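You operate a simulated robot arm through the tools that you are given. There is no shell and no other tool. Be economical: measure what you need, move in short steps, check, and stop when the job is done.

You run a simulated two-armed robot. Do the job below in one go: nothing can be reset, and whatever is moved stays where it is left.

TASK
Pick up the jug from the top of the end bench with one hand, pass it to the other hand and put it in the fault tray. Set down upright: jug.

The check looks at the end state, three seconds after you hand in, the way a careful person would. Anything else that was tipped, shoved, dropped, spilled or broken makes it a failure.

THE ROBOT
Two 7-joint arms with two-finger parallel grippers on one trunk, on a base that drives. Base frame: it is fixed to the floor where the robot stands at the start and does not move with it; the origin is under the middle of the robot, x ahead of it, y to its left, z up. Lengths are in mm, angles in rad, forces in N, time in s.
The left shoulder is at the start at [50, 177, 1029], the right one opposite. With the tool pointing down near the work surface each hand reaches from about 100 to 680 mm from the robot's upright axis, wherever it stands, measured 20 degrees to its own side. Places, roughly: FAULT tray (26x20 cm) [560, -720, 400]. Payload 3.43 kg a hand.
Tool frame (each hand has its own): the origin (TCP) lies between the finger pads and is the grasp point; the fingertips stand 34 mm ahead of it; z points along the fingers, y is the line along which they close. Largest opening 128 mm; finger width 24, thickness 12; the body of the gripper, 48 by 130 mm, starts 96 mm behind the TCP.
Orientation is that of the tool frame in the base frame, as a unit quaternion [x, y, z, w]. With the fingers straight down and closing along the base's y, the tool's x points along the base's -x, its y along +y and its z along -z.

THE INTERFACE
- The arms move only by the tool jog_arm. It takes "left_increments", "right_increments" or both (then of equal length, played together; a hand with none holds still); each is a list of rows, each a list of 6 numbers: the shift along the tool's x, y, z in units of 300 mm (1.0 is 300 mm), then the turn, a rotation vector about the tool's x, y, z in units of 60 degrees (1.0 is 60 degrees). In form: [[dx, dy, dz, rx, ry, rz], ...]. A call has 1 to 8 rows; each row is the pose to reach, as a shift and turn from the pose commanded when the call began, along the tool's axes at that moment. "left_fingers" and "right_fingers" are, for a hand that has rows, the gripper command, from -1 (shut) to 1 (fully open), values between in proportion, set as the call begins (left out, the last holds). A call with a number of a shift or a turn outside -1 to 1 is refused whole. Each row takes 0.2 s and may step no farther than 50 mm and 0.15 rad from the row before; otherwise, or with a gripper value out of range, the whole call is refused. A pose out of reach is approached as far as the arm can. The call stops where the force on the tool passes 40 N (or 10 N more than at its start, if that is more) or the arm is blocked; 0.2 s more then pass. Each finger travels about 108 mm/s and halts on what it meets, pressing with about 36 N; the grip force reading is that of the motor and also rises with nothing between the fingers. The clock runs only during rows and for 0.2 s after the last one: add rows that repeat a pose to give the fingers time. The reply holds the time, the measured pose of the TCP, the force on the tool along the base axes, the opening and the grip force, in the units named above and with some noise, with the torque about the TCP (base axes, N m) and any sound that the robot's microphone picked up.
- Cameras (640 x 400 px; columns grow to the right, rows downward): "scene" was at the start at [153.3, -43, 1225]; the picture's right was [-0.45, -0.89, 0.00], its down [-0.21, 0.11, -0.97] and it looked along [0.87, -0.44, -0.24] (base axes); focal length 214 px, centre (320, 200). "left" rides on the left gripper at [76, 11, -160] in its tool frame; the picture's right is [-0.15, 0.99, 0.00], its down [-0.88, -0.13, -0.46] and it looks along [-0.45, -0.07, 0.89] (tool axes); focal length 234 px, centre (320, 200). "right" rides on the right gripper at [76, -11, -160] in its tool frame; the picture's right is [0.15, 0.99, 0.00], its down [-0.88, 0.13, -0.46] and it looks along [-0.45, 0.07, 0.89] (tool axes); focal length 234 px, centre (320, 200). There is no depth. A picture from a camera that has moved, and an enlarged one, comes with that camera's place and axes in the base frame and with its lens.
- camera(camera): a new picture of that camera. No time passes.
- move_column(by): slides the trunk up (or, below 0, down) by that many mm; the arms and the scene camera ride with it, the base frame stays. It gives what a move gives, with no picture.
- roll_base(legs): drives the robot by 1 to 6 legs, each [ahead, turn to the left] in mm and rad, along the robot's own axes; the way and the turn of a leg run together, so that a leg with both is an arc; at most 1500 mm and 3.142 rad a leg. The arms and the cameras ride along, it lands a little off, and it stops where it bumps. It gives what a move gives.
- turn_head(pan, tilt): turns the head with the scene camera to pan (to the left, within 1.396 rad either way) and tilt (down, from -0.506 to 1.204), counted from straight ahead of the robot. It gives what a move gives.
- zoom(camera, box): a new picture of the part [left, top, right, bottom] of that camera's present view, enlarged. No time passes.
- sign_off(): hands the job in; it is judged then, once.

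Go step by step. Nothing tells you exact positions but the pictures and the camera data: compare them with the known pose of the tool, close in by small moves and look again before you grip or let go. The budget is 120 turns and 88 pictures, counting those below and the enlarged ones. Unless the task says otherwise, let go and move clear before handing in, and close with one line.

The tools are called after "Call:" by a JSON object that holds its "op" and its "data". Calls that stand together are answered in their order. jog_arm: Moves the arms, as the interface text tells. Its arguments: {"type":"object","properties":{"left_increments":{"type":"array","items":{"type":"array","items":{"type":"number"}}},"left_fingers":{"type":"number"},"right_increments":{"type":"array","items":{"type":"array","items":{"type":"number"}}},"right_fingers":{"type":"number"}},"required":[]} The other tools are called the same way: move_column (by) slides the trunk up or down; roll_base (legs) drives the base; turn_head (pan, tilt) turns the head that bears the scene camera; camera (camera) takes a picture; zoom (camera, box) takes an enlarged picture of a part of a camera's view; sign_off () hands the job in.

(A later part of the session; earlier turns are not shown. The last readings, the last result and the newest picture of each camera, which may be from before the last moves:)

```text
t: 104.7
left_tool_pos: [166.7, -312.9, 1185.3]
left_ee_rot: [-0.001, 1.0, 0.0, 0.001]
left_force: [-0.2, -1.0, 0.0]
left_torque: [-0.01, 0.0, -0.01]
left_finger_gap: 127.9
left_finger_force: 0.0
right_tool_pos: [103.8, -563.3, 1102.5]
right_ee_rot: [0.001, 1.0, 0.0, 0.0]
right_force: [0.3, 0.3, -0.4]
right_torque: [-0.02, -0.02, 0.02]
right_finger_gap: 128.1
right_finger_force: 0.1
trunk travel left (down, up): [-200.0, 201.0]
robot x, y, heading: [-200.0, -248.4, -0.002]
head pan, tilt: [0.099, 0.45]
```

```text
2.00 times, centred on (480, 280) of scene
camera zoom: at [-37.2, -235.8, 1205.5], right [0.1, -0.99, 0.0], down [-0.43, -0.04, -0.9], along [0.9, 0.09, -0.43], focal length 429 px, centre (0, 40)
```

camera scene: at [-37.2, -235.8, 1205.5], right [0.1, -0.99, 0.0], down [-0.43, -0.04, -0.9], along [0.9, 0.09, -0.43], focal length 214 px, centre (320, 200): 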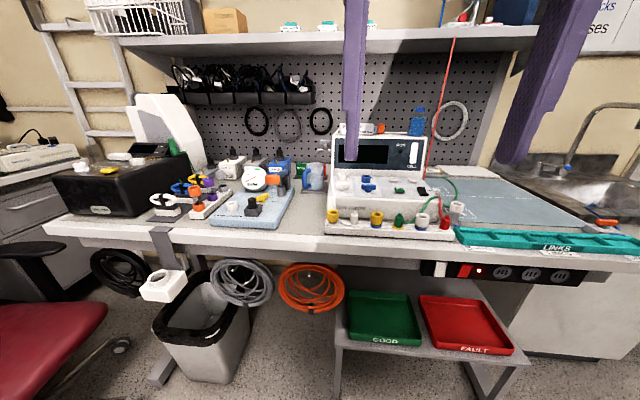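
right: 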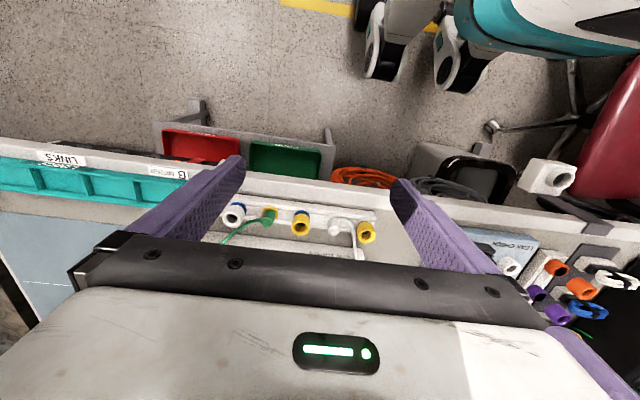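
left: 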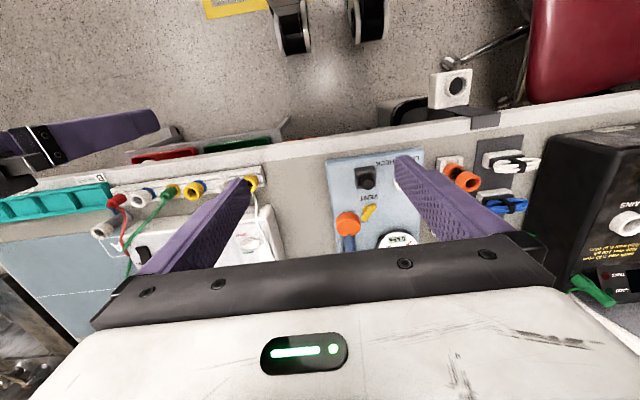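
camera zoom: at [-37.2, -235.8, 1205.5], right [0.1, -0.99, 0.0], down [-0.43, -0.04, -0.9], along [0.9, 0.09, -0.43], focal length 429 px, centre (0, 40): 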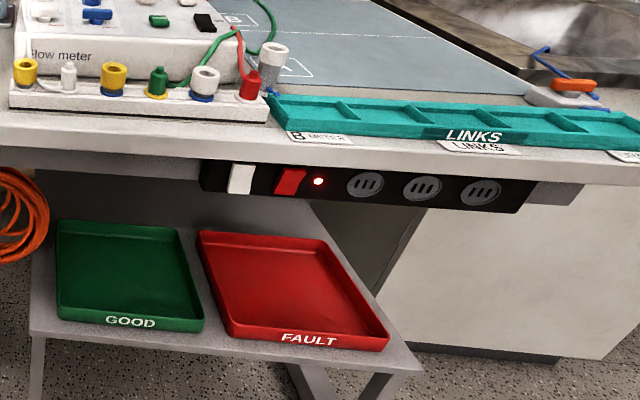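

The jug on the main bench (marked MAX, blue handle facing left-front) sits on a plate under the flow meter's spout, at about (700, -138) with its base at z about 898. Its rim is only about 30 mm below the spout, so I plan a tilted grip from the front-left with the left hand. I will move nearer and pitch the left hand 45° forward with a yaw of -25°.

Call:
{"op": "roll_base", "data": {"legs": [[240, 0]]}}

Call:
{"op": "jog_arm", "data": {"left_increments": [[0, 0, 0, 0, 0, 0.139], [0, 0, 0, 0, 0, 0.278], [0, 0, 0, 0, 0, 0.417], [0, 0, 0, 0, 0, 0.417]], "left_fingers": 1}}

Call:
{"op": "jog_arm", "data": {"left_increments": [[0, 0, 0, 0, -0.125, 0], [0, 0, 0, 0, -0.25, 0], [0, 0, 0, 0, -0.375, 0], [0, 0, 0, 0, -0.5, 0], [0, 0, 0, 0, -0.625, 0], [0, 0, 0, 0, -0.75, 0], [0, 0, 0, 0, -0.75, 0]]}}

Call:
{"op": "camera", "data": {"camera": "left"}}

Call:
{"op": "camera", "data": {"camera": "scene"}}

```text
t: 106.5
left_tool_pos: [410.6, -312.5, 1184.6]
left_ee_rot: [-0.002, 1.0, 0.0, 0.001]
left_force: [0.6, -0.7, 0.8]
left_torque: [0.02, -0.01, 0.0]
left_finger_gap: 128.0
left_finger_force: 0.1
right_tool_pos: [346.6, -563.1, 1101.1]
right_ee_rot: [0.0, 1.0, 0.0, 0.0]
right_force: [-0.5, 0.4, -0.4]
right_torque: [-0.06, 0.02, 0.03]
right_finger_gap: 128.1
right_finger_force: 0.0
trunk travel left (down, up): [-200.0, 201.0]
robot x, y, heading: [45.3, -242.7, 0.004]
head pan, tilt: [0.099, 0.45]
```

```text
t: 107.5
left_tool_pos: [408.6, -311.4, 1184.7]
left_ee_rot: [0.215, 0.977, -0.001, 0.001]
left_force: [-0.1, -0.9, 0.4]
left_torque: [0.03, -0.03, 0.0]
left_finger_gap: 128.0
left_finger_force: 0.1
right_tool_pos: [347.6, -563.7, 1102.8]
right_ee_rot: [0.0, 1.0, 0.0, 0.0]
right_force: [0.5, -0.8, 0.4]
right_torque: [-0.04, 0.01, 0.01]
right_finger_gap: 128.0
right_finger_force: 0.0
trunk travel left (down, up): [-200.0, 201.0]
robot x, y, heading: [41.1, -244.3, 0.005]
head pan, tilt: [0.099, 0.45]
```

```text
t: 109.0
left_tool_pos: [449.8, -296.9, 1231.7]
left_ee_rot: [0.117, 0.908, -0.134, 0.379]
left_force: [0.0, -0.7, -1.1]
left_torque: [0.01, -0.02, -0.01]
left_finger_gap: 128.1
left_finger_force: 0.1
right_tool_pos: [346.4, -563.4, 1101.3]
right_ee_rot: [0.0, 1.0, 0.0, 0.0]
right_force: [-0.9, -0.6, -0.3]
right_torque: [-0.02, 0.02, -0.03]
right_finger_gap: 128.1
right_finger_force: 0.1
trunk travel left (down, up): [-200.0, 201.0]
robot x, y, heading: [45.0, -241.4, 0.006]
head pan, tilt: [0.099, 0.45]
stopped in row 7 (left hand): the arm was blocked; the commanded pose is now the measured one
```

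```text
52 pictures are left
camera left: at [296.4, -224.9, 1282.7], right [0.41, 0.91, -0.05], down [0.26, -0.07, 0.96], along [0.87, -0.41, -0.27], focal length 234 px, centre (320, 200)
```

left: 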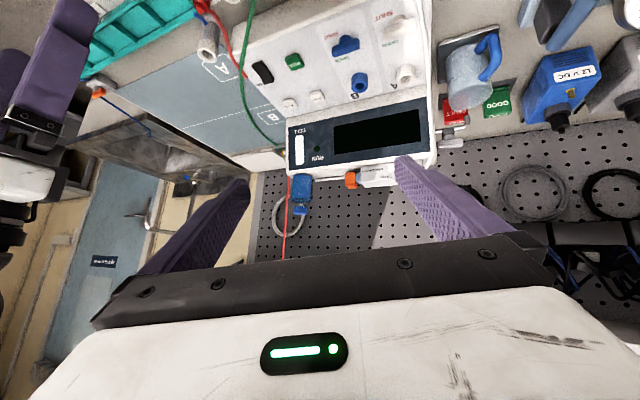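

```text
51 pictures are left
camera scene: at [200.0, -219.1, 1199.9], right [0.28, -0.96, 0.0], down [-0.47, -0.14, -0.87], along [0.84, 0.24, -0.49], focal length 214 px, centre (320, 200)
```

scene: 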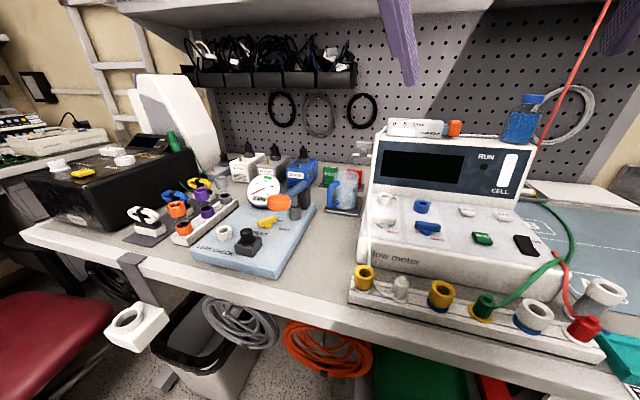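

The left forearm met the head when it pitched and pushed the camera a little. I will move that hand left, forward and down, away from the head.

Call:
{"op": "jog_arm", "data": {"left_increments": [[0.013, 0.125, 0.055, 0, 0, 0], [0.026, 0.25, 0.11, 0, 0, 0], [0.04, 0.375, 0.165, 0, 0, 0], [0.053, 0.5, 0.223, 0, 0, 0], [0.053, 0.5, 0.223, 0, 0, 0]]}}

Call:
{"op": "camera", "data": {"camera": "scene"}}

```text
t: 110.2
left_tool_pos: [527.2, -178.0, 1153.5]
left_ee_rot: [0.125, 0.906, -0.132, 0.383]
left_force: [0.1, -0.5, 0.5]
left_torque: [-0.01, -0.06, 0.0]
left_finger_gap: 128.1
left_finger_force: 0.2
right_tool_pos: [345.9, -562.5, 1101.9]
right_ee_rot: [0.0, 1.0, 0.0, 0.0]
right_force: [0.5, -0.3, -0.3]
right_torque: [-0.01, -0.02, -0.01]
right_finger_gap: 128.2
right_finger_force: 0.3
trunk travel left (down, up): [-200.0, 201.0]
robot x, y, heading: [41.8, -243.0, -0.0]
head pan, tilt: [0.099, 0.45]
```

```text
50 pictures are left
camera scene: at [203.8, -234.7, 1205.5], right [0.1, -0.99, 0.0], down [-0.43, -0.04, -0.9], along [0.9, 0.09, -0.44], focal length 214 px, centre (320, 200)
```

scene: 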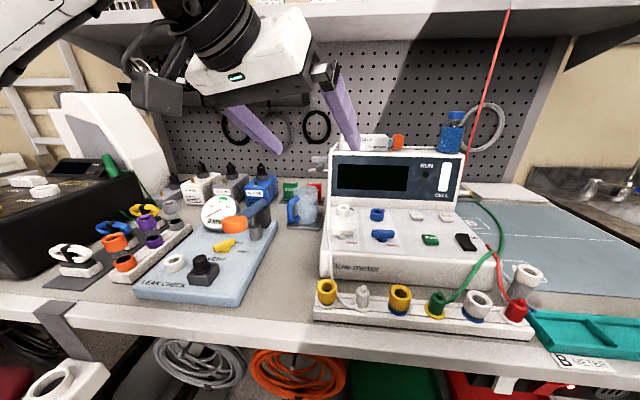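

The hand is clear and the head camera has recovered. I will correct the left hand's orientation and then view the jug closely from both cameras.

Call:
{"op": "jog_arm", "data": {"left_increments": [[0, 0, 0, -0.013, 0.022, 0.082], [0, 0, 0, -0.027, 0.044, 0.164], [0, 0, 0, -0.027, 0.044, 0.164]]}}

Call:
{"op": "zoom", "data": {"camera": "scene", "box": [256, 160, 352, 220]}}

Call:
{"op": "camera", "data": {"camera": "left"}}

```text
t: 111.0
left_tool_pos: [526.0, -180.2, 1152.5]
left_ee_rot: [0.2, 0.903, -0.082, 0.372]
left_force: [0.0, 0.0, 0.5]
left_torque: [-0.03, -0.02, 0.02]
left_finger_gap: 128.0
left_finger_force: 0.1
right_tool_pos: [346.5, -563.5, 1101.8]
right_ee_rot: [-0.001, 1.0, 0.0, 0.0]
right_force: [-0.7, -1.0, 0.1]
right_torque: [-0.02, 0.03, -0.03]
right_finger_gap: 128.3
right_finger_force: 0.0
trunk travel left (down, up): [-200.0, 201.0]
robot x, y, heading: [40.4, -243.9, 0.002]
head pan, tilt: [0.099, 0.45]
```

```text
6.67 times, centred on (304, 190) of scene
camera zoom: at [203.9, -234.6, 1205.5], right [0.1, -0.99, 0.0], down [-0.43, -0.05, -0.9], along [0.9, 0.09, -0.44], focal length 1430 px, centre (427, 267)
```

zoom: 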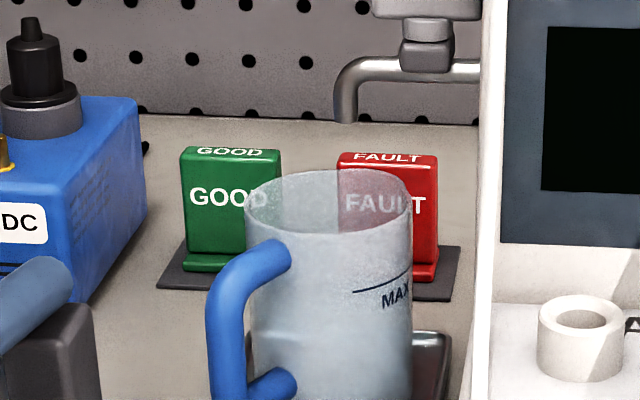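

```text
48 pictures are left
camera left: at [380.9, -98.7, 1211.6], right [0.51, 0.85, 0.1], down [0.22, -0.25, 0.94], along [0.83, -0.46, -0.31], focal length 234 px, centre (320, 200)
```

left: 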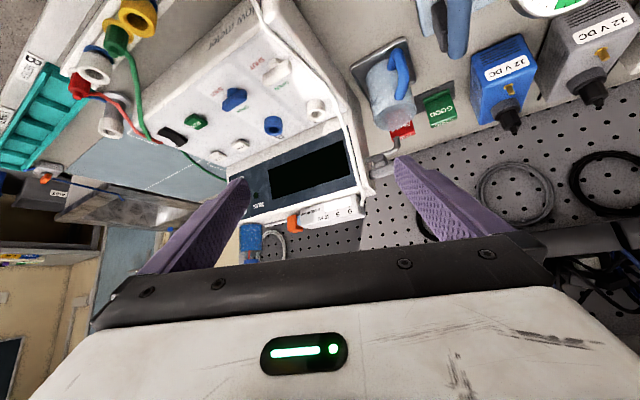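

Triangulation puts the jug axis at about (703, -147), its rim at z 988 and its base at about 900. It is about 63 mm wide, with the handle toward azimuth 150°. The spout tip is at (711, -152, 1019) and the flow meter wall is near y -203. I will go to a standoff behind the jug along the tool axis with the fingers at 76 mm.

Call:
{"op": "jog_arm", "data": {"left_increments": [[0.027, 0.087, 0.085, 0, 0, 0], [0.054, 0.174, 0.17, 0, 0, 0], [0.081, 0.262, 0.255, 0, 0, 0], [0.108, 0.349, 0.34, 0, 0, 0], [0.108, 0.349, 0.34, 0, 0, 0]], "left_fingers": 0.19}}

Call:
{"op": "camera", "data": {"camera": "left"}}

Call:
{"op": "zoom", "data": {"camera": "scene", "box": [216, 110, 376, 210]}}

```text
t: 112.2
left_tool_pos: [618.4, -107.1, 1059.2]
left_ee_rot: [0.199, 0.903, -0.082, 0.373]
left_force: [-0.5, 0.3, 0.5]
left_torque: [0.02, 0.01, -0.02]
left_finger_gap: 76.1
left_finger_force: 0.0
right_tool_pos: [346.3, -563.9, 1102.3]
right_ee_rot: [-0.001, 1.0, -0.001, 0.0]
right_force: [-0.6, -0.3, 0.5]
right_torque: [-0.03, -0.01, 0.01]
right_finger_gap: 127.7
right_finger_force: 0.0
trunk travel left (down, up): [-200.0, 201.0]
robot x, y, heading: [42.8, -244.0, 0.001]
head pan, tilt: [0.099, 0.45]
```

```text
47 pictures are left
camera left: at [471.7, -25.6, 1116.6], right [0.51, 0.85, 0.1], down [0.22, -0.25, 0.94], along [0.83, -0.46, -0.31], focal length 234 px, centre (320, 200)
```

left: 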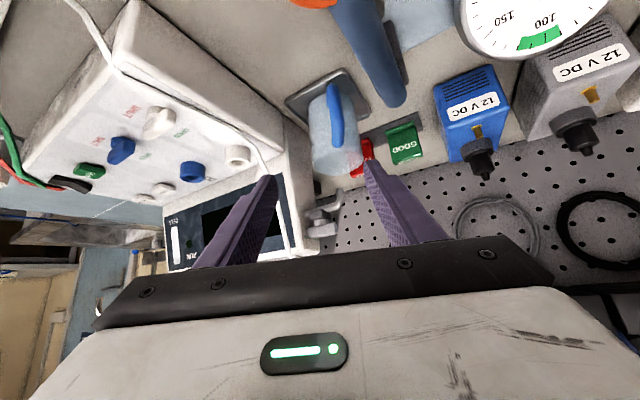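

```text
4.00 times, centred on (296, 160) of scene
camera zoom: at [203.8, -234.7, 1205.5], right [0.1, -0.99, 0.0], down [-0.43, -0.05, -0.9], along [0.9, 0.09, -0.44], focal length 858 px, centre (416, 360)
```

zoom: 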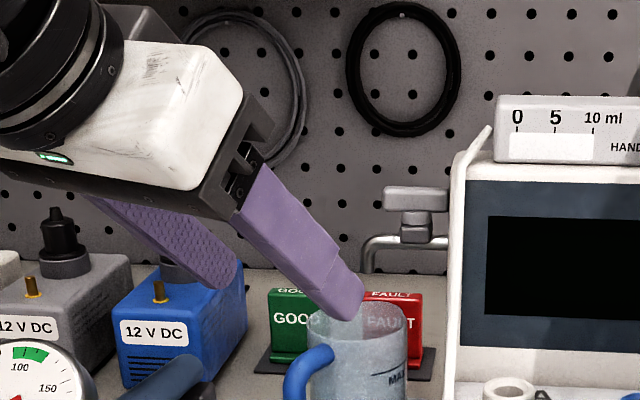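

I will zoom in on the hand camera to check the jug against the finger tips.

Call:
{"op": "zoom", "data": {"camera": "left", "box": [240, 60, 432, 180]}}

```text
3.33 times, centred on (336, 120) of left
camera zoom: at [471.7, -25.6, 1116.6], right [0.51, 0.85, 0.1], down [0.22, -0.25, 0.94], along [0.83, -0.46, -0.31], focal length 781 px, centre (267, 467)
```

zoom: 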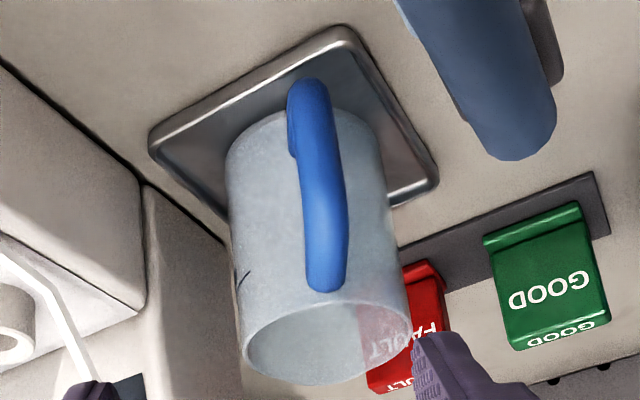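

Both hand and scene rays agree once combined: the jug axis is at about (736, -140), with base z 882, rim z 972 and diameter 68. The spout is at (760, -145, 1002) and the lever end at (686, -47, 962). I will advance to 50 mm short of the grasp with an 80 mm opening.

Call:
{"op": "jog_arm", "data": {"left_increments": [[-0.003, 0.03, 0.11, 0, 0, 0], [-0.006, 0.066, 0.22, 0, 0, 0], [-0.009, 0.066, 0.337, 0, 0, 0], [-0.009, 0.066, 0.337, 0, 0, 0]], "left_fingers": 0.25}}

Call:
{"op": "zoom", "data": {"camera": "left", "box": [240, 60, 432, 180]}}

Call:
{"op": "zoom", "data": {"camera": "scene", "box": [240, 140, 368, 220]}}

```text
t: 113.2
left_tool_pos: [690.1, -117.8, 989.8]
left_ee_rot: [0.2, 0.902, -0.082, 0.373]
left_force: [-0.1, -0.2, 0.3]
left_torque: [0.0, 0.02, -0.02]
left_finger_gap: 80.0
left_finger_force: 0.1
right_tool_pos: [346.8, -563.5, 1101.5]
right_ee_rot: [-0.002, 1.0, 0.0, 0.0]
right_force: [-0.8, 0.1, 0.4]
right_torque: [0.02, -0.01, 0.0]
right_finger_gap: 128.0
right_finger_force: 0.1
trunk travel left (down, up): [-200.0, 201.0]
robot x, y, heading: [45.9, -244.5, 0.006]
head pan, tilt: [0.099, 0.45]
```

```text
3.33 times, centred on (336, 120) of left
camera zoom: at [544.0, -36.6, 1048.4], right [0.51, 0.85, 0.1], down [0.22, -0.25, 0.94], along [0.83, -0.46, -0.31], focal length 781 px, centre (267, 467)
```

zoom: 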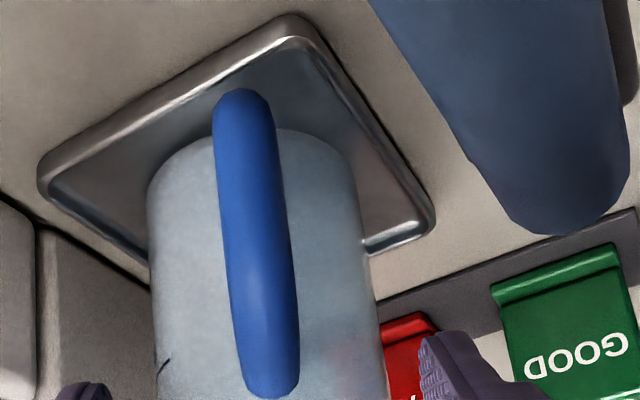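

```text
5.00 times, centred on (304, 180) of scene
camera zoom: at [203.8, -234.6, 1205.5], right [0.1, -0.99, 0.0], down [-0.43, -0.05, -0.9], along [0.9, 0.09, -0.44], focal length 1072 px, centre (400, 300)
```

zoom: 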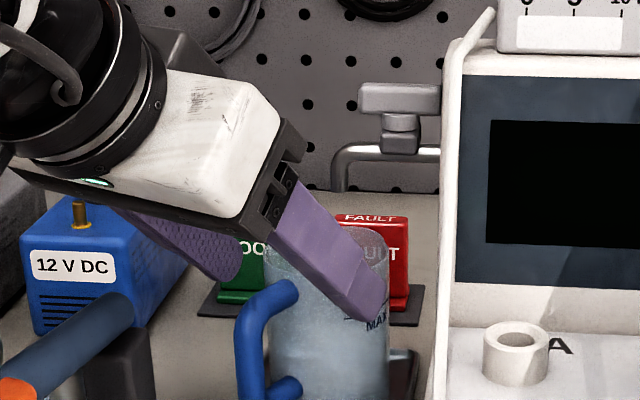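

The jug is centred between the fingers with the handle in the middle. I will advance the last 53 mm along the tool axis.

Call:
{"op": "jog_arm", "data": {"left_increments": [[0, 0, 0.06, 0, 0, 0], [-0.003, 0, 0.12, 0, 0, 0], [-0.005, 0, 0.177, 0, 0, 0], [-0.005, 0, 0.177, 0, 0, 0]]}}

Call:
{"op": "camera", "data": {"camera": "left"}}

Call:
{"op": "zoom", "data": {"camera": "scene", "box": [240, 140, 368, 220]}}

```text
t: 114.2
left_tool_pos: [724.3, -133.2, 951.2]
left_ee_rot: [0.199, 0.903, -0.082, 0.372]
left_force: [0.1, 0.0, 0.0]
left_torque: [0.0, 0.01, 0.02]
left_finger_gap: 79.9
left_finger_force: 0.0
right_tool_pos: [345.5, -562.9, 1101.6]
right_ee_rot: [0.0, 1.0, 0.0, 0.0]
right_force: [0.1, 0.4, -0.1]
right_torque: [-0.02, 0.02, -0.03]
right_finger_gap: 127.9
right_finger_force: 0.1
trunk travel left (down, up): [-200.0, 201.0]
robot x, y, heading: [43.4, -244.4, 0.005]
head pan, tilt: [0.099, 0.45]
```

```text
42 pictures are left
camera left: at [579.4, -53.6, 1010.1], right [0.51, 0.85, 0.1], down [0.22, -0.25, 0.94], along [0.83, -0.46, -0.31], focal length 234 px, centre (320, 200)
```

left: 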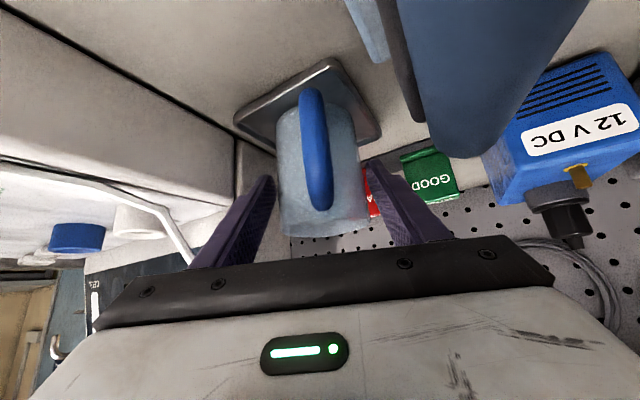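

```text
5.00 times, centred on (304, 180) of scene
camera zoom: at [203.8, -234.6, 1205.5], right [0.1, -0.99, 0.0], down [-0.43, -0.05, -0.9], along [0.9, 0.09, -0.44], focal length 1072 px, centre (400, 300)
```

zoom: 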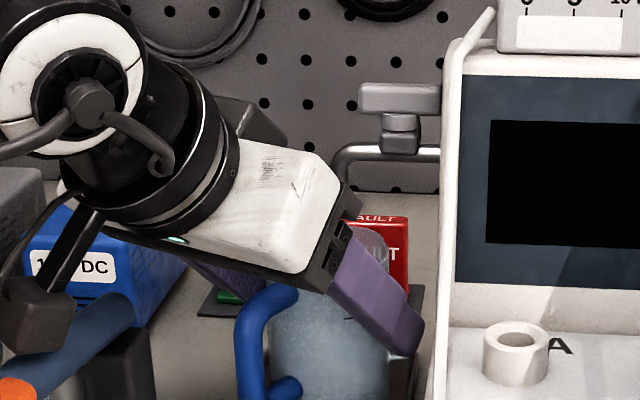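

The fingers straddle the jug body in both views. I will close the grip.

Call:
{"op": "jog_arm", "data": {"left_increments": [[0, 0, 0, 0, 0, 0], [0, 0, 0, 0, 0, 0], [0, 0, 0, 0, 0, 0], [0, 0, 0, 0, 0, 0]], "left_fingers": -1}}

Call:
{"op": "camera", "data": {"camera": "left"}}

```text
t: 115.2
left_tool_pos: [724.8, -135.4, 950.9]
left_ee_rot: [0.199, 0.903, -0.083, 0.372]
left_force: [0.1, -1.1, 0.0]
left_torque: [0.0, -0.01, 0.03]
left_finger_gap: 65.5
left_finger_force: 35.8
right_tool_pos: [346.0, -563.3, 1101.7]
right_ee_rot: [-0.001, 1.0, 0.0, 0.0]
right_force: [0.2, 0.0, 0.3]
right_torque: [0.0, 0.02, 0.03]
right_finger_gap: 127.8
right_finger_force: 0.2
trunk travel left (down, up): [-200.0, 201.0]
robot x, y, heading: [39.9, -245.2, 0.001]
head pan, tilt: [0.099, 0.45]
```

```text
40 pictures are left
camera left: at [579.3, -53.5, 1010.4], right [0.51, 0.85, 0.1], down [0.22, -0.25, 0.94], along [0.83, -0.46, -0.31], focal length 234 px, centre (320, 200)
```

left: 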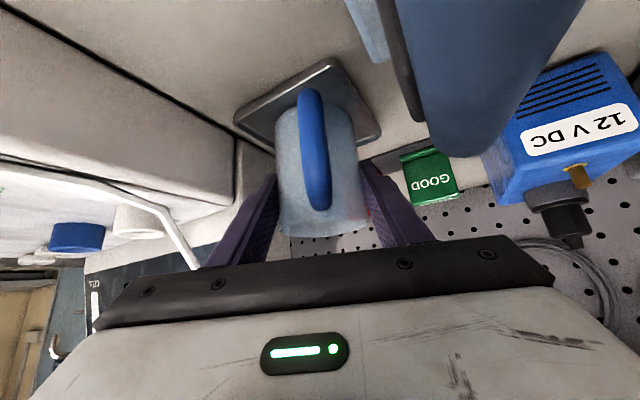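

The jug is held with a gap of 65.5 mm. I will lift it 12 mm to stay under the spout and then slide it straight back from under it.

Call:
{"op": "jog_arm", "data": {"left_increments": [[-0.014, 0, -0.014, 0, 0, 0], [-0.028, 0, -0.028, 0, 0, 0], [-0.028, 0, -0.028, 0, 0, 0]]}}

Call:
{"op": "camera", "data": {"camera": "left"}}

```text
t: 116.0
left_tool_pos: [724.4, -133.4, 963.0]
left_ee_rot: [0.2, 0.903, -0.083, 0.372]
left_force: [1.1, 0.5, -0.4]
left_torque: [-0.01, -0.01, 0.03]
left_finger_gap: 65.8
left_finger_force: 35.5
right_tool_pos: [346.4, -563.9, 1102.5]
right_ee_rot: [-0.001, 1.0, 0.0, 0.0]
right_force: [-0.4, -0.4, 0.4]
right_torque: [-0.05, 0.04, 0.0]
right_finger_gap: 128.0
right_finger_force: 0.0
trunk travel left (down, up): [-200.0, 201.0]
robot x, y, heading: [44.3, -242.2, 0.002]
head pan, tilt: [0.099, 0.45]
```

```text
39 pictures are left
camera left: at [578.7, -53.5, 1022.5], right [0.51, 0.85, 0.1], down [0.22, -0.25, 0.94], along [0.83, -0.46, -0.31], focal length 234 px, centre (320, 200)
```

left: 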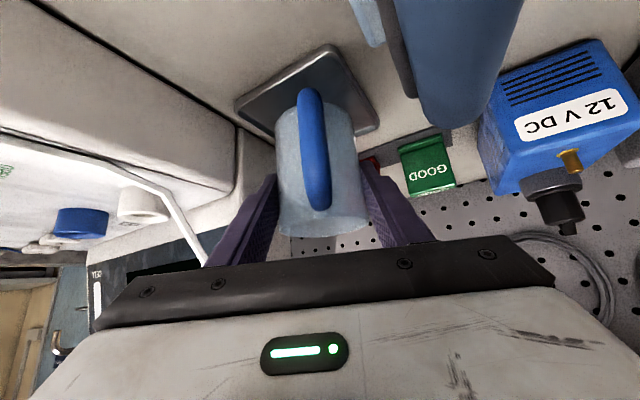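

Lifted cleanly. Now I will slide it back 70 mm.

Call:
{"op": "jog_arm", "data": {"left_increments": [[0.039, -0.02, -0.039, 0, 0, 0], [0.078, -0.04, -0.078, 0, 0, 0], [0.117, -0.06, -0.117, 0, 0, 0], [0.157, -0.08, -0.157, 0, 0, 0], [0.157, -0.08, -0.157, 0, 0, 0]]}}

Call:
{"op": "zoom", "data": {"camera": "scene", "box": [200, 120, 392, 240]}}

```text
t: 117.2
left_tool_pos: [653.1, -127.7, 963.7]
left_ee_rot: [0.2, 0.903, -0.082, 0.371]
left_force: [-0.4, 0.3, 0.1]
left_torque: [0.01, 0.03, -0.02]
left_finger_gap: 65.7
left_finger_force: 36.0
right_tool_pos: [346.9, -562.8, 1101.9]
right_ee_rot: [-0.001, 1.0, 0.0, -0.001]
right_force: [0.2, 0.0, 0.0]
right_torque: [-0.01, 0.01, -0.01]
right_finger_gap: 128.1
right_finger_force: 0.0
trunk travel left (down, up): [-200.0, 201.0]
robot x, y, heading: [42.3, -242.9, -0.001]
head pan, tilt: [0.099, 0.45]
```

```text
3.33 times, centred on (296, 180) of scene
camera zoom: at [203.9, -234.6, 1205.5], right [0.1, -0.99, 0.0], down [-0.43, -0.05, -0.9], along [0.9, 0.09, -0.44], focal length 715 px, centre (400, 267)
```

zoom: 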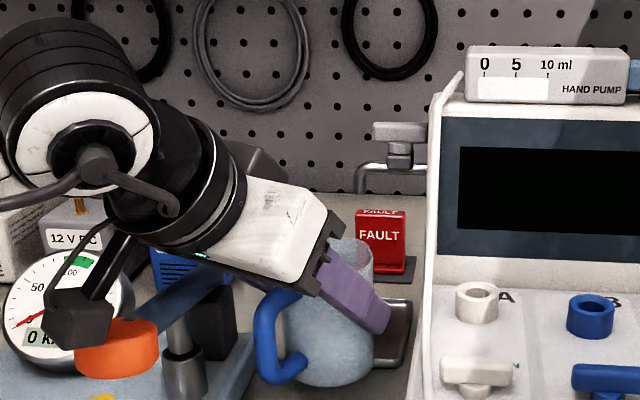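

It is out from under the spout with the jug upright. I will raise it 150 mm straight up.

Call:
{"op": "jog_arm", "data": {"left_increments": [[-0.08, 0, -0.08, 0, 0, 0], [-0.17, 0, -0.17, 0, 0, 0], [-0.26, 0, -0.26, 0, 0, 0], [-0.353, 0, -0.353, 0, 0, 0], [-0.353, 0, -0.353, 0, 0, 0]]}}

Call:
{"op": "camera", "data": {"camera": "scene"}}

```text
t: 118.4
left_tool_pos: [653.6, -130.9, 1112.5]
left_ee_rot: [0.199, 0.903, -0.082, 0.373]
left_force: [0.5, -0.2, -0.9]
left_torque: [0.01, 0.0, -0.02]
left_finger_gap: 65.5
left_finger_force: 36.2
right_tool_pos: [346.5, -562.9, 1102.7]
right_ee_rot: [0.0, 1.0, 0.0, 0.0]
right_force: [-0.2, 0.6, -0.3]
right_torque: [-0.03, 0.01, 0.01]
right_finger_gap: 127.9
right_finger_force: 0.1
trunk travel left (down, up): [-200.0, 201.0]
robot x, y, heading: [42.1, -243.3, 0.003]
head pan, tilt: [0.099, 0.45]
```

```text
37 pictures are left
camera scene: at [203.9, -234.5, 1205.5], right [0.1, -0.99, 0.0], down [-0.43, -0.05, -0.9], along [0.9, 0.09, -0.44], focal length 214 px, centre (320, 200)
```

scene: 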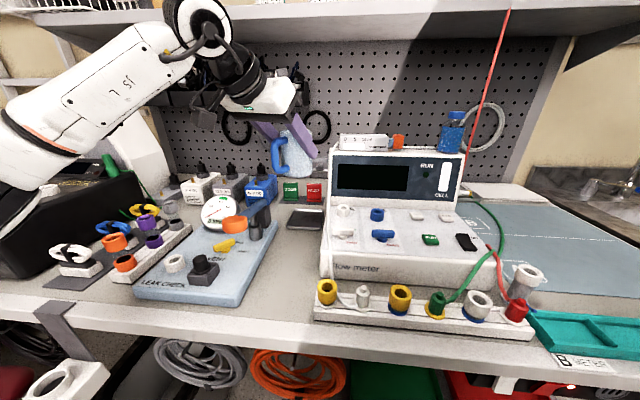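

The jug is held clear above the bench. I will back the base off 220 mm, then yaw the left hand 30° inward for the handover.

Call:
{"op": "roll_base", "data": {"legs": [[-220, 0]]}}

Call:
{"op": "jog_arm", "data": {"left_increments": [[0, 0, 0, 0.088, 0, 0.089], [0, 0, 0, 0.176, 0, 0.178], [0, 0, 0, 0.265, 0, 0.266], [0, 0, 0, 0.353, 0, 0.355], [0, 0, 0, 0.353, 0, 0.355]]}}

Call:
{"op": "camera", "data": {"camera": "scene"}}

```text
t: 120.1
left_tool_pos: [433.2, -133.6, 1113.7]
left_ee_rot: [0.201, 0.902, -0.083, 0.372]
left_force: [0.0, -0.7, -0.4]
left_torque: [0.02, -0.01, -0.02]
left_finger_gap: 65.5
left_finger_force: 36.7
right_tool_pos: [125.1, -564.5, 1102.0]
right_ee_rot: [0.0, 1.0, 0.0, 0.0]
right_force: [0.4, -0.6, -0.3]
right_torque: [-0.04, -0.03, -0.01]
right_finger_gap: 127.9
right_finger_force: 0.0
trunk travel left (down, up): [-200.0, 201.0]
robot x, y, heading: [-177.8, -247.5, 0.001]
head pan, tilt: [0.099, 0.45]
```

```text
t: 121.3
left_tool_pos: [434.0, -133.2, 1113.6]
left_ee_rot: [0.317, 0.869, -0.131, 0.357]
left_force: [0.7, -0.4, -0.6]
left_torque: [0.03, 0.01, -0.02]
left_finger_gap: 65.2
left_finger_force: 36.0
left hand out of reach, approached as far as the arm can: row 3, 4, 5
right_tool_pos: [124.7, -564.4, 1102.6]
right_ee_rot: [-0.001, 1.0, 0.0, 0.0]
right_force: [0.5, 0.0, -0.8]
right_torque: [0.04, -0.01, 0.03]
right_finger_gap: 128.0
right_finger_force: 0.1
trunk travel left (down, up): [-200.0, 201.0]
robot x, y, heading: [-176.5, -243.5, 0.001]
head pan, tilt: [0.099, 0.45]
```

```text
36 pictures are left
camera scene: at [-16.2, -235.7, 1205.5], right [0.1, -0.99, 0.0], down [-0.43, -0.04, -0.9], along [0.9, 0.09, -0.44], focal length 214 px, centre (320, 200)
```

scene: 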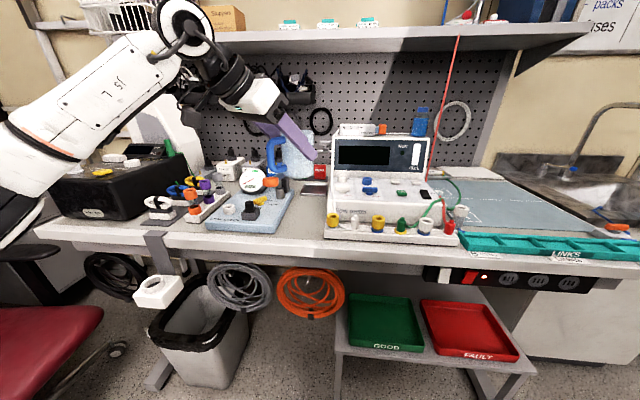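

The yaw stopped at about -40° at the reach limit. I will bring the left hand closer to the body and to the middle, which should also free the rotation.

Call:
{"op": "jog_arm", "data": {"left_increments": [[-0.003, -0.05, 0.003, 0, 0, 0], [-0.007, -0.1, 0.007, 0, 0, 0], [-0.01, -0.15, 0.01, 0, 0, 0], [-0.014, -0.2, 0.014, 0, 0, 0], [-0.018, -0.25, 0.018, 0, 0, 0], [-0.021, -0.306, 0.021, 0, 0, 0], [-0.021, -0.306, 0.021, 0, 0, 0]]}}

```text
t: 122.9
left_tool_pos: [381.6, -209.0, 1113.6]
left_ee_rot: [0.317, 0.868, -0.13, 0.358]
left_force: [-0.6, -0.9, -1.5]
left_torque: [0.02, 0.01, 0.01]
left_finger_gap: 65.5
left_finger_force: 36.3
right_tool_pos: [125.0, -564.5, 1101.3]
right_ee_rot: [0.0, 1.0, 0.0, 0.0]
right_force: [0.6, 0.4, -0.2]
right_torque: [0.01, -0.05, -0.03]
right_finger_gap: 128.0
right_finger_force: 0.0
trunk travel left (down, up): [-200.0, 201.0]
robot x, y, heading: [-179.6, -246.0, 0.002]
head pan, tilt: [0.099, 0.45]
```

Now I will try another 15° of yaw.

Call:
{"op": "jog_arm", "data": {"left_increments": [[0, 0, 0, 0.088, 0, 0.088], [0, 0, 0, 0.177, 0, 0.177], [0, 0, 0, 0.177, 0, 0.177]]}}

Call:
{"op": "camera", "data": {"camera": "scene"}}

```text
t: 123.7
left_tool_pos: [382.8, -208.4, 1112.0]
left_ee_rot: [0.4, 0.833, -0.166, 0.343]
left_force: [-1.0, 0.9, -1.6]
left_torque: [-0.04, 0.03, 0.0]
left_finger_gap: 65.1
left_finger_force: 36.4
left hand out of reach, approached as far as the arm can: row 2, 3
right_tool_pos: [125.8, -564.0, 1102.6]
right_ee_rot: [0.0, 1.0, 0.0, 0.0]
right_force: [0.1, 0.3, -0.4]
right_torque: [-0.02, 0.03, -0.01]
right_finger_gap: 127.8
right_finger_force: 0.0
trunk travel left (down, up): [-200.0, 201.0]
robot x, y, heading: [-177.9, -242.8, 0.006]
head pan, tilt: [0.099, 0.45]
```

```text
35 pictures are left
camera scene: at [-16.1, -235.6, 1205.5], right [0.1, -0.99, 0.0], down [-0.43, -0.04, -0.9], along [0.9, 0.09, -0.44], focal length 214 px, centre (320, 200)
```

scene: 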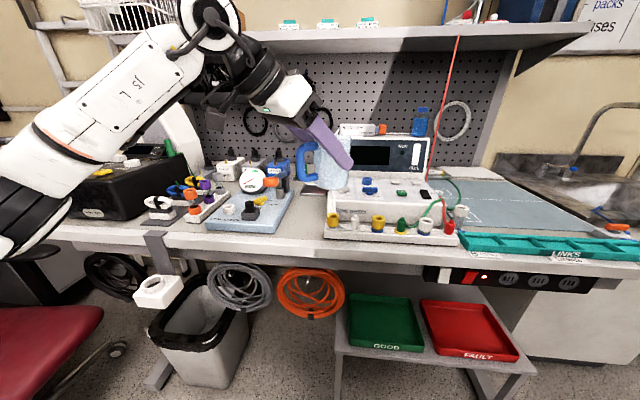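

The left hand is at a yaw of about -51°, with the jug axis near (390, -218) and its base near z 1043. Before choosing the right-hand grip I want the tray's wall height and the jug's exact pose.

Call:
{"op": "zoom", "data": {"camera": "scene", "box": [400, 270, 560, 370]}}

Call:
{"op": "zoom", "data": {"camera": "scene", "box": [260, 110, 388, 190]}}

```text
4.00 times, centred on (480, 320) of scene
camera zoom: at [-16.1, -235.6, 1205.5], right [0.1, -0.99, 0.0], down [-0.43, -0.04, -0.9], along [0.9, 0.09, -0.44], focal length 858 px, centre (-320, -280)
```

zoom: 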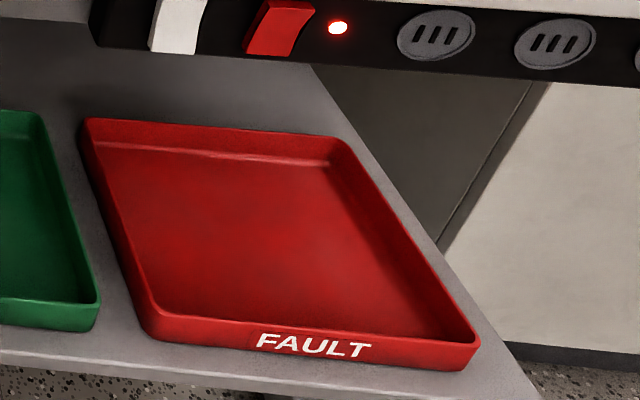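

```text
5.00 times, centred on (324, 150) of scene
camera zoom: at [-16.1, -235.6, 1205.5], right [0.1, -0.99, 0.0], down [-0.43, -0.04, -0.9], along [0.9, 0.09, -0.44], focal length 1072 px, centre (300, 450)
```

zoom: 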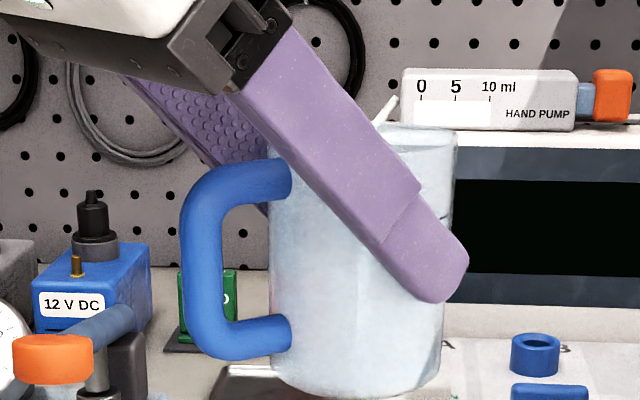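

The tray spans x 458 to 660 and y -600 to -855, its walls are about 21 mm high, and the bench underside is at about z 750. My plan is to have the right hand come in low from the right, nearly level, and take the jug. I will then regrip in the air, the left higher and the right steeper, so the right hand clears the tray wall. First I will bring the right hand forward and turn it.

Call:
{"op": "jog_arm", "data": {"right_increments": [[-0.14, 0.08, 0.015, 0, 0, -0.13], [-0.28, 0.16, 0.03, 0, 0, -0.26], [-0.42, 0.24, 0.045, 0, 0, -0.39], [-0.56, 0.32, 0.06, 0, 0, -0.52], [-0.717, 0.4, 0.073, 0, 0, -0.65], [-0.717, 0.413, 0.073, 0, 0, -0.68]], "right_fingers": 0.35}}

Call:
{"op": "jog_arm", "data": {"right_increments": [[0, 0, 0, 0, 0, -0.14], [0, 0, 0, 0, 0, -0.28], [0, 0, 0, 0, 0, -0.42], [0, 0, 0, 0, 0, -0.56], [0, 0, 0, 0, 0, -0.703], [0, 0, 0, 0, 0, -0.703]]}}

```text
refused: row 5 steps farther than a row can; nothing moved
```

```text
t: 125.1
left_tool_pos: [382.3, -208.7, 1114.1]
left_ee_rot: [0.4, 0.833, -0.165, 0.344]
left_force: [-0.6, -0.5, -1.4]
left_torque: [-0.02, -0.05, -0.03]
left_finger_gap: 65.4
left_finger_force: 35.8
right_tool_pos: [120.7, -551.5, 1092.8]
right_ee_rot: [-0.361, 0.933, -0.001, 0.0]
right_force: [0.7, -0.3, -0.9]
right_torque: [0.01, 0.03, 0.01]
right_finger_gap: 128.1
right_finger_force: 0.1
right hand out of reach, approached as far as the arm can: row 5, 6
trunk travel left (down, up): [-200.0, 201.0]
robot x, y, heading: [-174.8, -244.3, 0.001]
head pan, tilt: [0.099, 0.45]
```

The first call was refused and the second yawed the hand 42° in place. Now I will translate it.

Call:
{"op": "jog_arm", "data": {"right_increments": [[-0.13, -0.036, 0.007, 0, 0, 0], [-0.26, -0.072, 0.014, 0, 0, 0], [-0.39, -0.108, 0.021, 0, 0, 0], [-0.52, -0.144, 0.028, 0, 0, 0], [-0.65, -0.18, 0.035, 0, 0, 0], [-0.789, -0.218, 0.043, 0, 0, 0], [-0.789, -0.218, 0.043, 0, 0, 0]], "right_fingers": 0.35}}

Call:
{"op": "jog_arm", "data": {"right_increments": [[0, 0, 0, 0, -0.13, 0], [0, 0, 0, 0, -0.26, 0], [0, 0, 0, 0, -0.39, 0], [0, 0, 0, 0, -0.52, 0], [0, 0, 0, 0, -0.65, 0], [0, 0, 0, 0, -0.78, 0], [0, 0, 0, 0, -0.78, 0]]}}

Call:
{"op": "camera", "data": {"camera": "scene"}}

```text
t: 126.7
left_tool_pos: [382.1, -207.9, 1114.0]
left_ee_rot: [0.4, 0.833, -0.165, 0.344]
left_force: [0.6, 1.0, -1.5]
left_torque: [0.01, 0.0, 0.01]
left_finger_gap: 65.2
left_finger_force: 36.2
right_tool_pos: [296.1, -445.8, 1060.7]
right_ee_rot: [-0.358, 0.934, -0.001, 0.002]
right_force: [-0.1, -0.5, -1.3]
right_torque: [-0.01, 0.01, 0.0]
right_finger_gap: 86.2
right_finger_force: 0.1
right hand out of reach, approached as far as the arm can: row 4, 5, 6, 7
trunk travel left (down, up): [-200.0, 201.0]
robot x, y, heading: [-174.7, -246.1, 0.007]
head pan, tilt: [0.099, 0.45]
```

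```text
t: 128.3
left_tool_pos: [381.3, -208.5, 1113.7]
left_ee_rot: [0.401, 0.833, -0.165, 0.344]
left_force: [-0.6, 0.0, -1.0]
left_torque: [0.01, -0.02, 0.02]
left_finger_gap: 65.1
left_finger_force: 35.4
right_tool_pos: [297.2, -446.0, 1060.3]
right_ee_rot: [-0.33, 0.856, 0.143, 0.371]
right_force: [-0.2, -0.1, 1.0]
right_torque: [0.01, -0.01, 0.01]
right_finger_gap: 86.4
right_finger_force: 0.0
trunk travel left (down, up): [-200.0, 201.0]
robot x, y, heading: [-181.0, -245.6, -0.001]
head pan, tilt: [0.099, 0.45]
```

```text
32 pictures are left
camera scene: at [-16.2, -235.6, 1205.5], right [0.1, -0.99, 0.0], down [-0.43, -0.04, -0.9], along [0.9, 0.09, -0.44], focal length 214 px, centre (320, 200)
```

scene: 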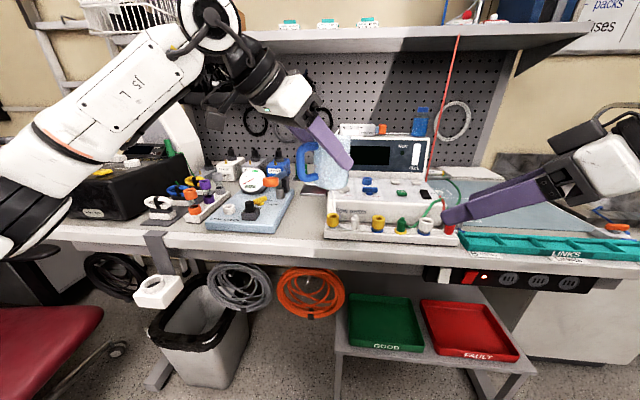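

The right hand comes in well now. I will continue pitching to 10° below level and then add the remaining yaw.

Call:
{"op": "jog_arm", "data": {"right_increments": [[0, 0, 0, 0, -0.14, 0], [0, 0, 0, 0, -0.28, 0], [0, 0, 0, 0, -0.42, 0], [0, 0, 0, 0, -0.55, 0], [0, 0, 0, 0, -0.55, 0]]}}

Call:
{"op": "jog_arm", "data": {"right_increments": [[0, 0, 0, -0.13, 0, -0.023], [0, 0, 0, -0.26, 0, -0.046], [0, 0, 0, -0.39, 0, -0.069], [0, 0, 0, -0.52, 0, -0.092], [0, 0, 0, -0.65, 0, -0.115], [0, 0, 0, -0.67, 0, -0.119]]}}

Call:
{"op": "camera", "data": {"camera": "right"}}

Call:
{"op": "camera", "data": {"camera": "scene"}}

```text
t: 129.5
left_tool_pos: [383.2, -207.6, 1113.6]
left_ee_rot: [0.401, 0.833, -0.166, 0.343]
left_force: [-0.6, 0.3, 0.0]
left_torque: [0.03, 0.01, -0.02]
left_finger_gap: 65.3
left_finger_force: 35.9
right_tool_pos: [298.1, -445.9, 1061.7]
right_ee_rot: [-0.274, 0.715, 0.23, 0.6]
right_force: [-0.5, 0.3, 0.1]
right_torque: [0.0, 0.0, 0.01]
right_finger_gap: 86.7
right_finger_force: 0.1
trunk travel left (down, up): [-200.0, 201.0]
robot x, y, heading: [-178.0, -244.6, 0.001]
head pan, tilt: [0.099, 0.45]
```

```text
t: 130.9
left_tool_pos: [383.4, -208.4, 1112.4]
left_ee_rot: [0.4, 0.833, -0.165, 0.344]
left_force: [0.2, 0.9, -0.1]
left_torque: [-0.02, 0.04, 0.03]
left_finger_gap: 64.8
left_finger_force: 35.8
right_tool_pos: [184.2, -218.9, 1024.2]
right_ee_rot: [-0.48, 0.595, 0.399, 0.507]
right_force: [-0.6, -0.2, 0.4]
right_torque: [-0.02, -0.03, -0.04]
right_finger_gap: 86.4
right_finger_force: 0.0
right hand out of reach, approached as far as the arm can: row 1, 2, 3, 4, 5, 6
trunk travel left (down, up): [-200.0, 201.0]
robot x, y, heading: [-179.8, -245.7, 0.001]
head pan, tilt: [0.099, 0.45]
```

```text
31 pictures are left
camera right: at [158.1, -387.4, 976.5], right [-0.97, 0.19, -0.16], down [-0.2, -0.26, 0.94], along [0.14, 0.94, 0.3], focal length 234 px, centre (320, 200)
```

right: 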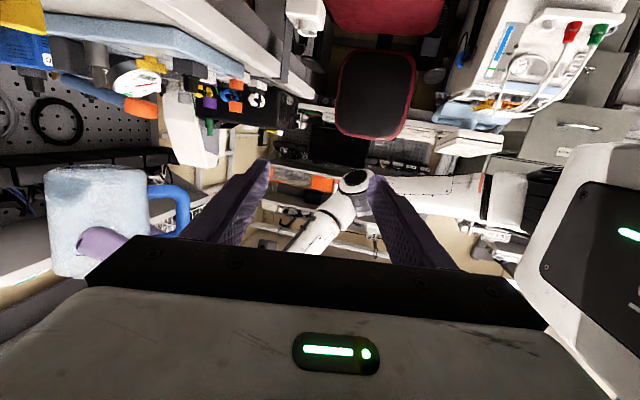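

```text
30 pictures are left
camera scene: at [-16.2, -235.7, 1205.5], right [0.1, -0.99, 0.0], down [-0.43, -0.04, -0.9], along [0.9, 0.09, -0.44], focal length 214 px, centre (320, 200)
```

scene: 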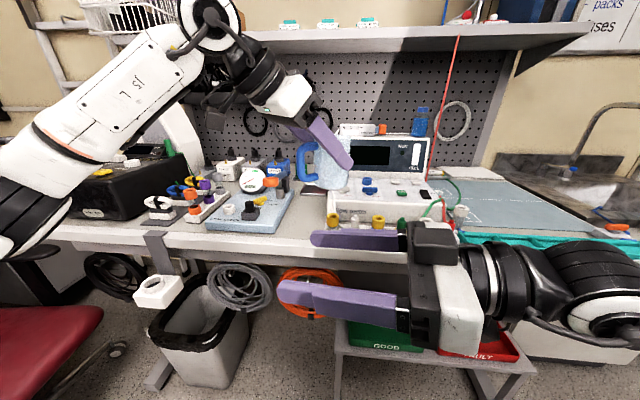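

The right hand has the orientation I want (yaw 77°, 10° below level), though it moved closer to the body. I will take it back to the right and then forward to a standoff beside the jug.

Call:
{"op": "jog_arm", "data": {"right_increments": [[0, 0, -0.15, 0, 0, 0], [-0.02, -0.05, -0.296, 0, 0, 0], [-0.035, -0.21, -0.296, 0, 0, 0], [-0.05, -0.37, -0.296, 0, 0, 0], [-0.06, -0.53, -0.296, 0, 0, 0], [-0.073, -0.67, -0.296, 0, 0, 0], [-0.073, -0.67, -0.296, 0, 0, 0]]}}

```text
t: 132.5
left_tool_pos: [381.9, -208.2, 1114.0]
left_ee_rot: [0.4, 0.834, -0.165, 0.343]
left_force: [0.2, -0.4, -0.3]
left_torque: [-0.03, 0.03, 0.01]
left_finger_gap: 65.1
left_finger_force: 36.1
right_tool_pos: [358.1, -344.8, 1066.4]
right_ee_rot: [-0.48, 0.595, 0.399, 0.506]
right_force: [-0.4, -0.5, 0.3]
right_torque: [0.0, -0.02, -0.03]
right_finger_gap: 86.4
right_finger_force: 0.1
right hand out of reach, approached as far as the arm can: row 1
trunk travel left (down, up): [-200.0, 201.0]
robot x, y, heading: [-175.5, -244.9, 0.005]
head pan, tilt: [0.099, 0.45]
```

The right hand is at its standoff. I will check alignment from the right camera and the scene.

Call:
{"op": "camera", "data": {"camera": "right"}}

Call:
{"op": "zoom", "data": {"camera": "scene", "box": [240, 100, 480, 250]}}

```text
29 pictures are left
camera right: at [331.3, -514.2, 1018.3], right [-0.97, 0.19, -0.16], down [-0.2, -0.26, 0.94], along [0.14, 0.94, 0.3], focal length 234 px, centre (320, 200)
```

right: 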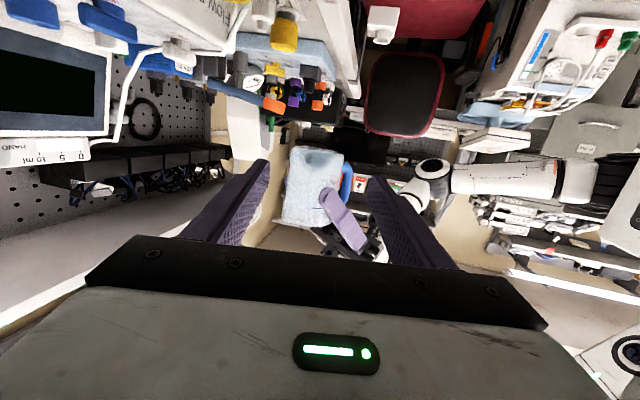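

```text
2.67 times, centred on (360, 175) of scene
camera zoom: at [-16.2, -235.7, 1205.5], right [0.1, -0.99, 0.0], down [-0.43, -0.04, -0.9], along [0.9, 0.09, -0.44], focal length 572 px, centre (213, 267)
```

zoom: 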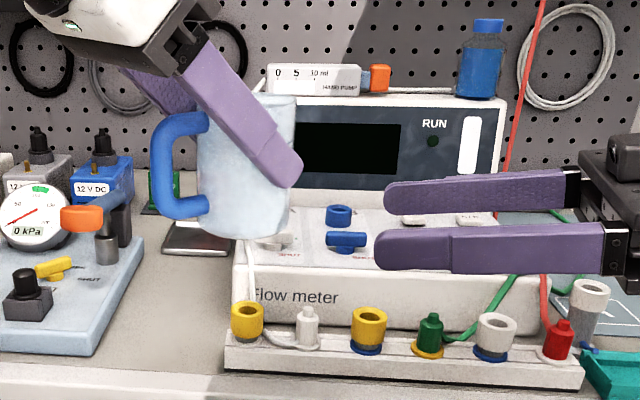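

The rays put the jug axis at x 392 and its base at z 1046, as expected. I will move the right hand in along its line, ending 12 mm short of the axis and low on the jug.

Call:
{"op": "jog_arm", "data": {"right_increments": [[-0.017, -0.003, 0.1, 0, 0, 0], [-0.034, -0.008, 0.2, 0, 0, 0], [-0.05, -0.013, 0.3, 0, 0, 0], [-0.067, -0.013, 0.391, 0, 0, 0], [-0.067, -0.013, 0.391, 0, 0, 0]]}}

Call:
{"op": "camera", "data": {"camera": "right"}}

Call:
{"op": "zoom", "data": {"camera": "scene", "box": [240, 110, 400, 210]}}

```text
t: 133.7
left_tool_pos: [382.1, -208.4, 1112.9]
left_ee_rot: [0.4, 0.833, -0.166, 0.344]
left_force: [0.1, -0.7, -0.4]
left_torque: [-0.02, 0.01, 0.0]
left_finger_gap: 65.1
left_finger_force: 35.7
right_tool_pos: [384.7, -227.9, 1066.2]
right_ee_rot: [-0.479, 0.595, 0.399, 0.507]
right_force: [-0.1, 0.5, -0.4]
right_torque: [0.01, 0.0, 0.01]
right_finger_gap: 86.5
right_finger_force: 0.1
trunk travel left (down, up): [-200.0, 201.0]
robot x, y, heading: [-175.1, -244.4, -0.002]
head pan, tilt: [0.099, 0.45]
```

```text
27 pictures are left
camera right: at [357.5, -397.6, 1017.1], right [-0.97, 0.2, -0.16], down [-0.2, -0.26, 0.94], along [0.14, 0.94, 0.3], focal length 234 px, centre (320, 200)
```

right: 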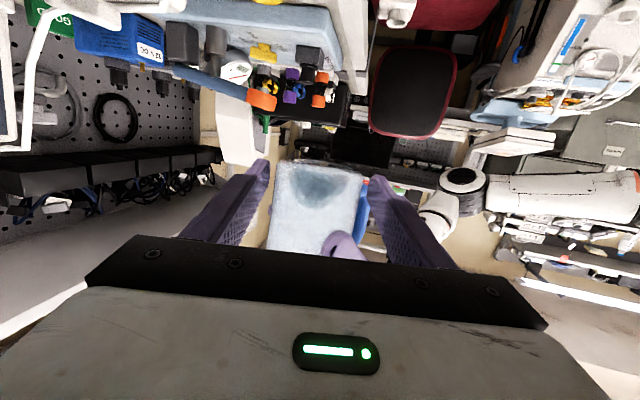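

```text
4.00 times, centred on (320, 160) of scene
camera zoom: at [-16.2, -235.7, 1205.5], right [0.1, -0.99, 0.0], down [-0.43, -0.04, -0.9], along [0.9, 0.09, -0.44], focal length 858 px, centre (320, 360)
```

zoom: 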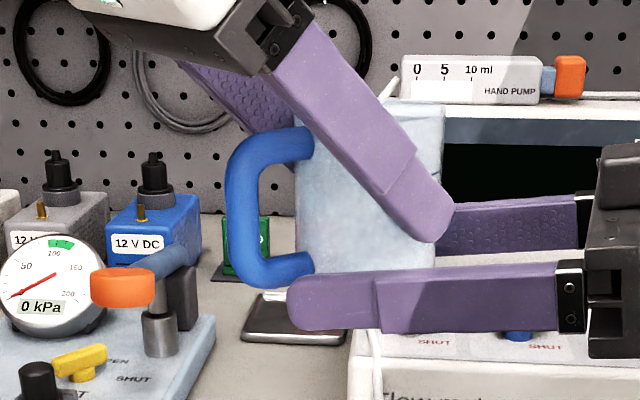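

Everything is aligned and nothing is touching. I will retract 4 mm for handle clearance and close the right hand while the left holds on.

Call:
{"op": "jog_arm", "data": {"right_increments": [[0, 0, -0.013, 0, 0, 0], [0, 0, -0.013, 0, 0, 0]]}}

Call:
{"op": "jog_arm", "data": {"right_increments": [[0, 0, 0, 0, 0, 0], [0, 0, 0, 0, 0, 0], [0, 0, 0, 0, 0, 0], [0, 0, 0, 0, 0, 0]], "right_fingers": -1}}

Call:
{"op": "zoom", "data": {"camera": "scene", "box": [240, 110, 400, 210]}}

```text
t: 134.3
left_tool_pos: [380.7, -208.6, 1114.2]
left_ee_rot: [0.4, 0.834, -0.165, 0.343]
left_force: [-0.2, -0.2, -0.2]
left_torque: [0.02, 0.01, -0.03]
left_finger_gap: 65.3
left_finger_force: 36.0
right_tool_pos: [382.7, -232.3, 1065.5]
right_ee_rot: [-0.479, 0.594, 0.4, 0.507]
right_force: [-0.6, 0.4, -0.4]
right_torque: [0.04, -0.02, -0.03]
right_finger_gap: 86.3
right_finger_force: 0.0
trunk travel left (down, up): [-200.0, 201.0]
robot x, y, heading: [-174.0, -242.8, -0.001]
head pan, tilt: [0.099, 0.45]
```

```text
t: 135.3
left_tool_pos: [380.8, -208.5, 1114.4]
left_ee_rot: [0.403, 0.832, -0.167, 0.343]
left_force: [-14.1, 2.4, -0.8]
left_torque: [0.01, 0.01, -0.33]
left_finger_gap: 65.1
left_finger_force: 36.4
right_tool_pos: [384.7, -233.7, 1066.7]
right_ee_rot: [-0.478, 0.596, 0.398, 0.507]
right_force: [14.2, -1.6, 0.0]
right_torque: [0.06, 0.64, -0.02]
right_finger_gap: 67.9
right_finger_force: 35.8
trunk travel left (down, up): [-200.0, 201.0]
robot x, y, heading: [-177.8, -244.4, 0.006]
head pan, tilt: [0.099, 0.45]
```

```text
4.00 times, centred on (320, 160) of scene
camera zoom: at [-16.2, -235.7, 1205.5], right [0.1, -0.99, 0.0], down [-0.43, -0.04, -0.9], along [0.9, 0.09, -0.44], focal length 858 px, centre (320, 360)
```

zoom: 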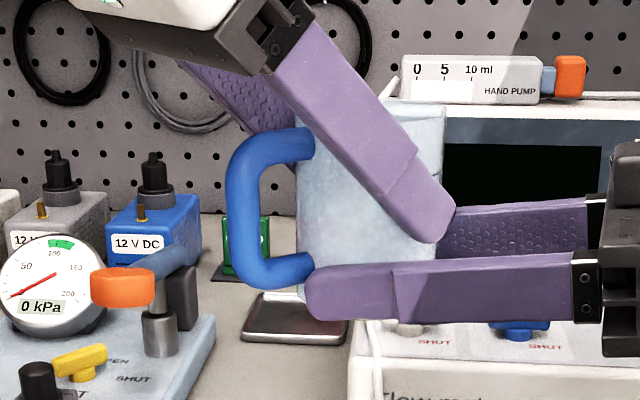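

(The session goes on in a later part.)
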